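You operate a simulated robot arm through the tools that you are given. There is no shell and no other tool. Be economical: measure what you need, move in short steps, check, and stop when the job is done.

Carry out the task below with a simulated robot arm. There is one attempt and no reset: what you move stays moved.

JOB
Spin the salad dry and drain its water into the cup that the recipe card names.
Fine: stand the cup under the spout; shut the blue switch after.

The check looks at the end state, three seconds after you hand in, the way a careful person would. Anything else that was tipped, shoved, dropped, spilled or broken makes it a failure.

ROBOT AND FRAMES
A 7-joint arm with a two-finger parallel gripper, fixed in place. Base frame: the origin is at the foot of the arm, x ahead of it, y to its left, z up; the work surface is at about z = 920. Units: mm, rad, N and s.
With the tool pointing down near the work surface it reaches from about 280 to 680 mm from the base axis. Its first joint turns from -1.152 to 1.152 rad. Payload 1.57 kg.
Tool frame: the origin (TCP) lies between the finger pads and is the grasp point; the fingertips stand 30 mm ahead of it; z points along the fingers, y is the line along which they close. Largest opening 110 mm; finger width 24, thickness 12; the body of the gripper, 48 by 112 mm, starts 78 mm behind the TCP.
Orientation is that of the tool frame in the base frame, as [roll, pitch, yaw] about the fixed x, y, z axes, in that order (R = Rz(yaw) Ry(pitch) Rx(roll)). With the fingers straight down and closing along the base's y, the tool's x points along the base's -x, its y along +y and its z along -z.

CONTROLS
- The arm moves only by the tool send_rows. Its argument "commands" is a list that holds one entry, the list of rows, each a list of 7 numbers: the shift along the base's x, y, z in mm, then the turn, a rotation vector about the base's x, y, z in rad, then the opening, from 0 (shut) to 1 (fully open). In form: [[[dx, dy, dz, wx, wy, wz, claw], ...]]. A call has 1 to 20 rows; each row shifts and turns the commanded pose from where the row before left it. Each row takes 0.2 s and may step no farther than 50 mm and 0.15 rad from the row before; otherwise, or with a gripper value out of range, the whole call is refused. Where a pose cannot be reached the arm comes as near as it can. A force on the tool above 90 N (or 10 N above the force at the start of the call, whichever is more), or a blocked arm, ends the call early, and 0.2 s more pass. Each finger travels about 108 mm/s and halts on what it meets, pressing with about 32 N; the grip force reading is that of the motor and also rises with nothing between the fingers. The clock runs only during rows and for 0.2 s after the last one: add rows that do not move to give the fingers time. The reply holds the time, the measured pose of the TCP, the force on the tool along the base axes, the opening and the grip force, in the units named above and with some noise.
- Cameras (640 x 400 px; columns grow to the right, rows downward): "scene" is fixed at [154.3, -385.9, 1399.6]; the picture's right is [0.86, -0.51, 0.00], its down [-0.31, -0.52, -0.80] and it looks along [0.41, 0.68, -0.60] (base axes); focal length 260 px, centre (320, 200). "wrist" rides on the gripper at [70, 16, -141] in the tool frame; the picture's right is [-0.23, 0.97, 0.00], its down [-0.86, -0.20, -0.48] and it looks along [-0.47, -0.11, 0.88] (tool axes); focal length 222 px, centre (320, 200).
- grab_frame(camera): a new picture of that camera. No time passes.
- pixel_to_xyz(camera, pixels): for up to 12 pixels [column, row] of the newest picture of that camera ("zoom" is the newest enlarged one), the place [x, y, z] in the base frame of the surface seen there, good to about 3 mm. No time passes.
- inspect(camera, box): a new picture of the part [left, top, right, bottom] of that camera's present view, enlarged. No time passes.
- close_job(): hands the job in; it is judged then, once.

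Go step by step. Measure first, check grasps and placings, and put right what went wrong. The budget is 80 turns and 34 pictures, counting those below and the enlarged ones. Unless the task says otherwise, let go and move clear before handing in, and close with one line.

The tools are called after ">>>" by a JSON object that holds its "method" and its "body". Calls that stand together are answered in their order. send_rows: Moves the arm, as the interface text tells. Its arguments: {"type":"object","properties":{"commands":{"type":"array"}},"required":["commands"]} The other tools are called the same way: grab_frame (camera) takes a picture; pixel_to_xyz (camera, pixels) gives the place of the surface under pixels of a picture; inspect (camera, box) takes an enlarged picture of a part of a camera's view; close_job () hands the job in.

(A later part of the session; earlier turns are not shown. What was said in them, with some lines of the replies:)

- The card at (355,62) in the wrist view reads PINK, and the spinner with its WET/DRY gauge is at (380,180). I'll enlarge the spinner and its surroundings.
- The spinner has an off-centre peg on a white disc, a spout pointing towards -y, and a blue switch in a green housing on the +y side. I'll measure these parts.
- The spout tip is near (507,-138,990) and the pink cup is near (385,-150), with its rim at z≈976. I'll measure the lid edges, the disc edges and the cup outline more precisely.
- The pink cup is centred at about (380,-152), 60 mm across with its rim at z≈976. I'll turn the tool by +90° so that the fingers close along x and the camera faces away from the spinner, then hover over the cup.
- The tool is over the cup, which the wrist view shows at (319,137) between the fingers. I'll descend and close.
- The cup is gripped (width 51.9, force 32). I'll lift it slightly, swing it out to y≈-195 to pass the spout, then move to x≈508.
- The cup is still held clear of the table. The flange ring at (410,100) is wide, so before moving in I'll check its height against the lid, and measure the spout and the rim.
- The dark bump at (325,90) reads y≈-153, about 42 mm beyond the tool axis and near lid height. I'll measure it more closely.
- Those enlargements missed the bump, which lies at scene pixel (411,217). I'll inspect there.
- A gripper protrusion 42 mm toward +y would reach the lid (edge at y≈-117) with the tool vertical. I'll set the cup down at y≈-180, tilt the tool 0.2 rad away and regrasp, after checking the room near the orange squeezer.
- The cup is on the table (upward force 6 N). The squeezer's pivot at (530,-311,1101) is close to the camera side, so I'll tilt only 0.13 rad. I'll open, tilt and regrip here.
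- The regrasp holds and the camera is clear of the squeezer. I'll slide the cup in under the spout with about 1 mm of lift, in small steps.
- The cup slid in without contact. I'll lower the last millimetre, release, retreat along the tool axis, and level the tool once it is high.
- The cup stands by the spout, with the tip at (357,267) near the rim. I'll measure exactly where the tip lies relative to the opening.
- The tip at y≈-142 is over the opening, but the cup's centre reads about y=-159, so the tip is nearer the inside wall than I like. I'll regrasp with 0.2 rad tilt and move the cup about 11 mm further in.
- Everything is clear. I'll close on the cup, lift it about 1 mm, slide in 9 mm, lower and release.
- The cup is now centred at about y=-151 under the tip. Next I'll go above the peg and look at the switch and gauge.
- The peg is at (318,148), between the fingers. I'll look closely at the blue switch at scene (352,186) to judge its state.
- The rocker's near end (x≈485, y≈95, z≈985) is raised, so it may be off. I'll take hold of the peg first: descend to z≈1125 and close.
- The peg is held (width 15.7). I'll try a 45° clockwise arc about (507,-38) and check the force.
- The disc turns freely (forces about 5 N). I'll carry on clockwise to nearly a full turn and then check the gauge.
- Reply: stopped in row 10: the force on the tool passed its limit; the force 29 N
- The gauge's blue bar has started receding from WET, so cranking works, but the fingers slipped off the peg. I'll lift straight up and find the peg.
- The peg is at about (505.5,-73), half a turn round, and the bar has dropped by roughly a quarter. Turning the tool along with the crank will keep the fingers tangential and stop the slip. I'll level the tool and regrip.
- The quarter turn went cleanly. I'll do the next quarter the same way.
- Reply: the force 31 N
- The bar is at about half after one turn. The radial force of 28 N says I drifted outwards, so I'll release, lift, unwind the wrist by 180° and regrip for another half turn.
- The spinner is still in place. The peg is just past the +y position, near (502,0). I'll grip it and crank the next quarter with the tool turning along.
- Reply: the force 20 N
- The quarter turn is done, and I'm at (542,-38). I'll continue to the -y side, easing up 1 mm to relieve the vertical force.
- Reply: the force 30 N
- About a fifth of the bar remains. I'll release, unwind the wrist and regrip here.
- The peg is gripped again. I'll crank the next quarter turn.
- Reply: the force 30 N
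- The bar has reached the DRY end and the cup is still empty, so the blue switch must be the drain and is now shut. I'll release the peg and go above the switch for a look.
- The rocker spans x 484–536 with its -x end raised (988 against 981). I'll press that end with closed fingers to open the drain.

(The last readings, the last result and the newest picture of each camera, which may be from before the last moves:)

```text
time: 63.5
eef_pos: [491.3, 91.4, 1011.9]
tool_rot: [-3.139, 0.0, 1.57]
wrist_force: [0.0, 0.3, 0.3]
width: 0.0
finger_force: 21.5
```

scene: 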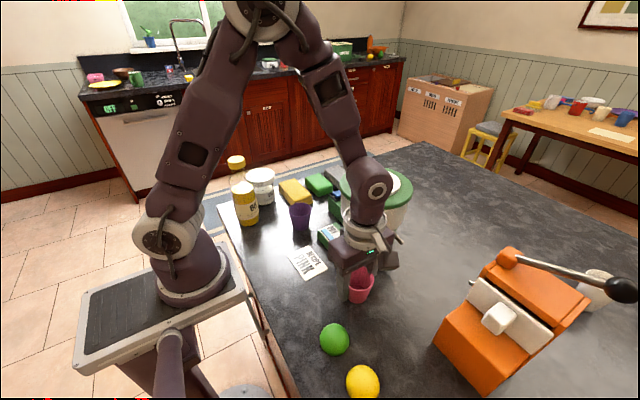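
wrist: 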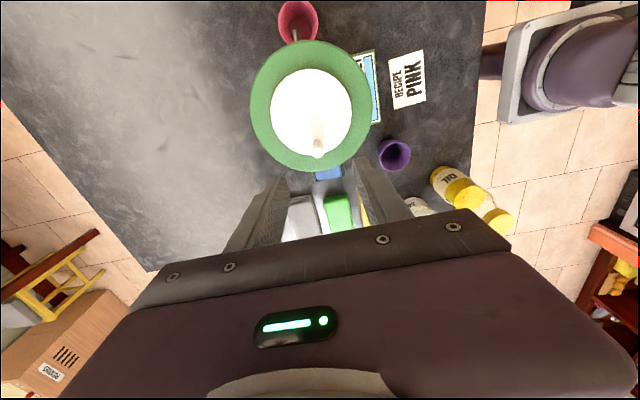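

There is no residual force with the tips at about z=982. I'll lift and check whether the rocker flipped and the water runs.

>>> {"method": "send_rows", "body": {"commands": [[[0, 0, 40, 0, 0, 0, 0], [0, 0, 40, 0, 0, 0, 0], [15, 2, 40, 0, 0, 0, 0], [0, 0, 40, 0, 0, 0, 0], [0, 0, 0, 0, 0, 0, 0]]]}}

>>> {"method": "inspect", "body": {"camera": "wrist", "box": [220, 40, 420, 165]}}

>>> {"method": "pixel_to_xyz", "body": {"camera": "zoom", "pixels": [[282, 305], [300, 300], [330, 297], [355, 290], [376, 285], [360, 275]]}}

>>> {"method": "inspect", "body": {"camera": "scene", "box": [310, 180, 440, 290]}}

```text
time: 64.7
eef_pos: [506.7, 88.6, 1171.2]
tool_rot: [-3.141, 0.0, 1.571]
wrist_force: [-0.1, 1.0, 0.7]
width: 0.4
finger_force: 21.3
```

```text
3.20 times, centred on (320, 102) of wrist
```

zoom: 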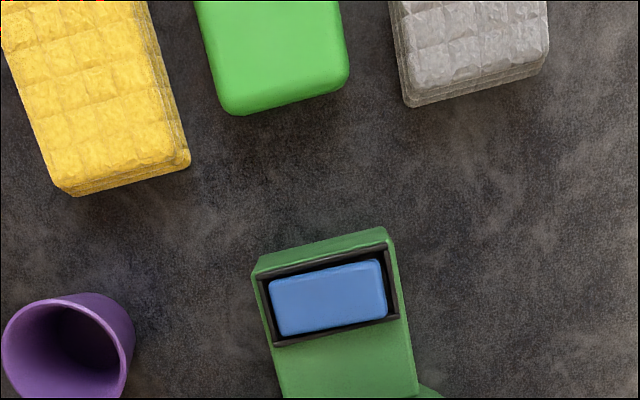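

```text
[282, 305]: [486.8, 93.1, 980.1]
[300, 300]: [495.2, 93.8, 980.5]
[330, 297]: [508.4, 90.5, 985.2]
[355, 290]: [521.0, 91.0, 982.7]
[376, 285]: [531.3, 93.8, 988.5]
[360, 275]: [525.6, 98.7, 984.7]
```

```text
3.64 times, centred on (375, 235) of scene
```

zoom: 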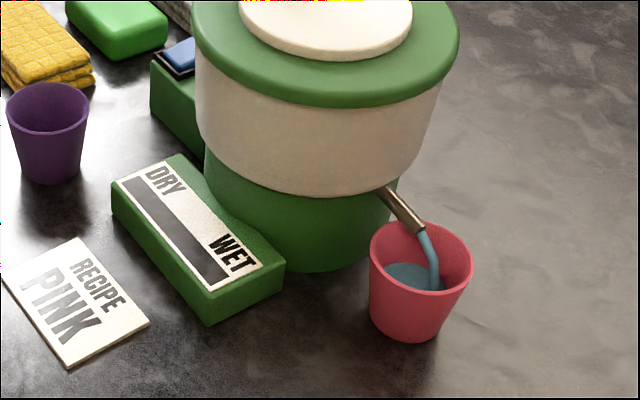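

The rocker flipped and water is running into the pink cup. I'll hover over the other end (x≈530) while it drains, then look.

>>> {"method": "send_rows", "body": {"commands": [[[11, 1, -40, 0, 0, 0, 0], [11, 1, -40, 0, 0, 0, 0], [0, 0, -40, 0, 0, 0, 0], [0, 0, -14, 0, 0, 0, 0], [0, 0, 0, 0, 0, 0, 0], [0, 0, 0, 0, 0, 0, 0]]]}}

>>> {"method": "inspect", "body": {"camera": "scene", "box": [310, 180, 440, 290]}}

```text
time: 66.1
eef_pos: [527.1, 93.7, 1037.6]
tool_rot: [-3.139, 0.002, 1.571]
wrist_force: [-1.5, 0.1, 0.4]
width: 0.4
finger_force: 21.0
```

```text
3.64 times, centred on (375, 235) of scene
```

zoom: 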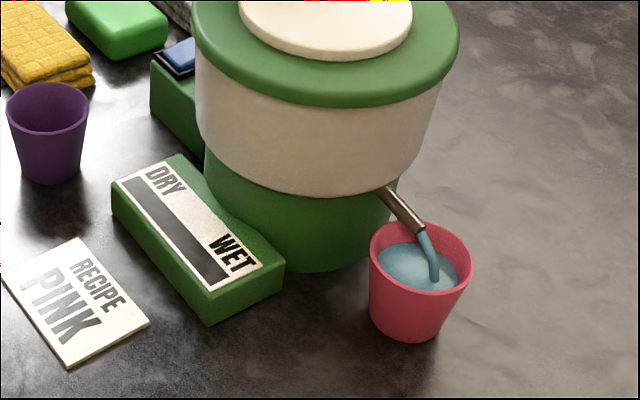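

The level is climbing quickly. I'll measure the surface against the rim before letting more time pass.

>>> {"method": "pixel_to_xyz", "body": {"camera": "zoom", "pixels": [[405, 270], [400, 260], [415, 282], [450, 270], [390, 262], [470, 260], [420, 292]]}}

```text
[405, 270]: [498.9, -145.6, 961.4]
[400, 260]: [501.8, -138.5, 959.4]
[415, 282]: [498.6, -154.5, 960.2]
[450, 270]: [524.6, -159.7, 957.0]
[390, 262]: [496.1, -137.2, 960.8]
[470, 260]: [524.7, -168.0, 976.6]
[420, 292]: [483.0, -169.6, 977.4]
```

The surface is at z≈960, the rim at 976, and it rises about 10 mm/s. I'll move just above the rocker during one short row and look again.

>>> {"method": "send_rows", "body": {"commands": [[[3, -2, -12, 0, 0, 0, 0]]]}}

>>> {"method": "inspect", "body": {"camera": "scene", "box": [360, 230, 420, 280]}}

>>> {"method": "pixel_to_xyz", "body": {"camera": "zoom", "pixels": [[300, 200], [280, 185], [310, 230], [360, 215], [270, 200], [330, 240], [400, 190]]}}

```text
time: 66.5
eef_pos: [529.3, 91.8, 1025.3]
tool_rot: [-3.141, 0.002, 1.571]
wrist_force: [-1.0, -0.9, 0.2]
width: 0.0
finger_force: 21.5
```

```text
8.00 times, centred on (390, 255) of scene
```

zoom: 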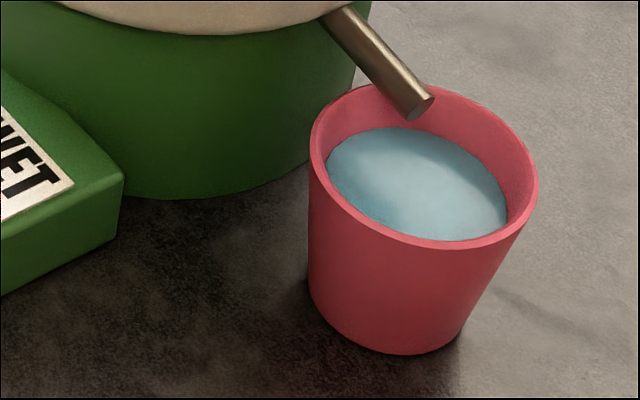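

```text
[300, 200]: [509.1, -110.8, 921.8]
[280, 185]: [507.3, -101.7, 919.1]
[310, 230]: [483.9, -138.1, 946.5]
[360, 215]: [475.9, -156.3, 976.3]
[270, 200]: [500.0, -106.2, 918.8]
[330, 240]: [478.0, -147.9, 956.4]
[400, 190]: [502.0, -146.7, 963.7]
```

The stream has stopped and the water stands at z≈964, below the rim, so it is drained with no spill. I'll press the +x end to shut the switch, then lift.

>>> {"method": "send_rows", "body": {"commands": [[[0, 0, -6, 0, 0, 0, 0], [0, 0, -4, 0, 0, 0, 0], [0, 0, -3, 0, 0, 0, 0], [0, 0, -2, 0, 0, 0, 0], [0, 0, 0, 0, 0, 0, 0], [0, 0, 40, 0, 0, 0, 0], [0, 0, 40, 0, 0, 0, 0], [-11, 0, 40, 0, 0, 0, 0], [-11, -2, 40, 0, 0, 0, 0], [0, 0, 0, 0, 0, 0, 0]]]}}

>>> {"method": "inspect", "body": {"camera": "wrist", "box": [220, 40, 420, 165]}}

>>> {"method": "pixel_to_xyz", "body": {"camera": "zoom", "pixels": [[282, 305], [300, 300], [330, 297], [355, 290], [376, 285], [360, 275]]}}

```text
time: 68.7
eef_pos: [508.4, 91.9, 1170.4]
tool_rot: [3.141, 0.0, 1.568]
wrist_force: [-0.4, -1.0, 0.1]
width: 0.0
finger_force: 21.3
```

```text
3.20 times, centred on (320, 102) of wrist
```

zoom: 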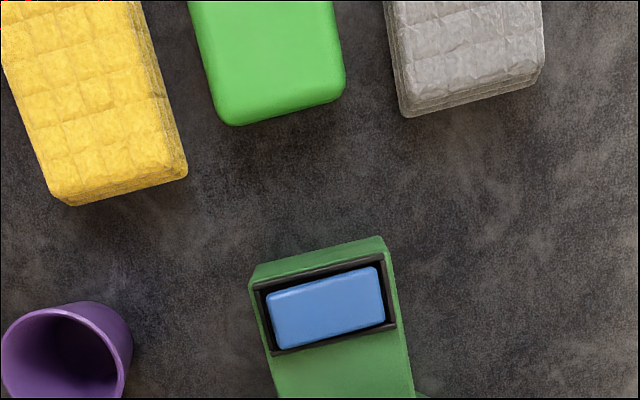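

```text
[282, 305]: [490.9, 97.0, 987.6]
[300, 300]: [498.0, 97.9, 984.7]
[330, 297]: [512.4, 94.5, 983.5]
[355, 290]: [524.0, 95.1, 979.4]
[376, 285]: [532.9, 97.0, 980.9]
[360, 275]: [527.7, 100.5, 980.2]
```

The rocker's -x end is raised again (988 against 981), so the drain is shut, and the arm is clear at z≈1170. The cup held water below its rim in the last view, so I'll hand in.

>>> {"method": "close_job", "body": {}}

```text
The job is handed in.
```

The salad is spun until the gauge reached DRY, its water is drained into the pink cup under the spout with no spill seen, and the blue switch is shut again.
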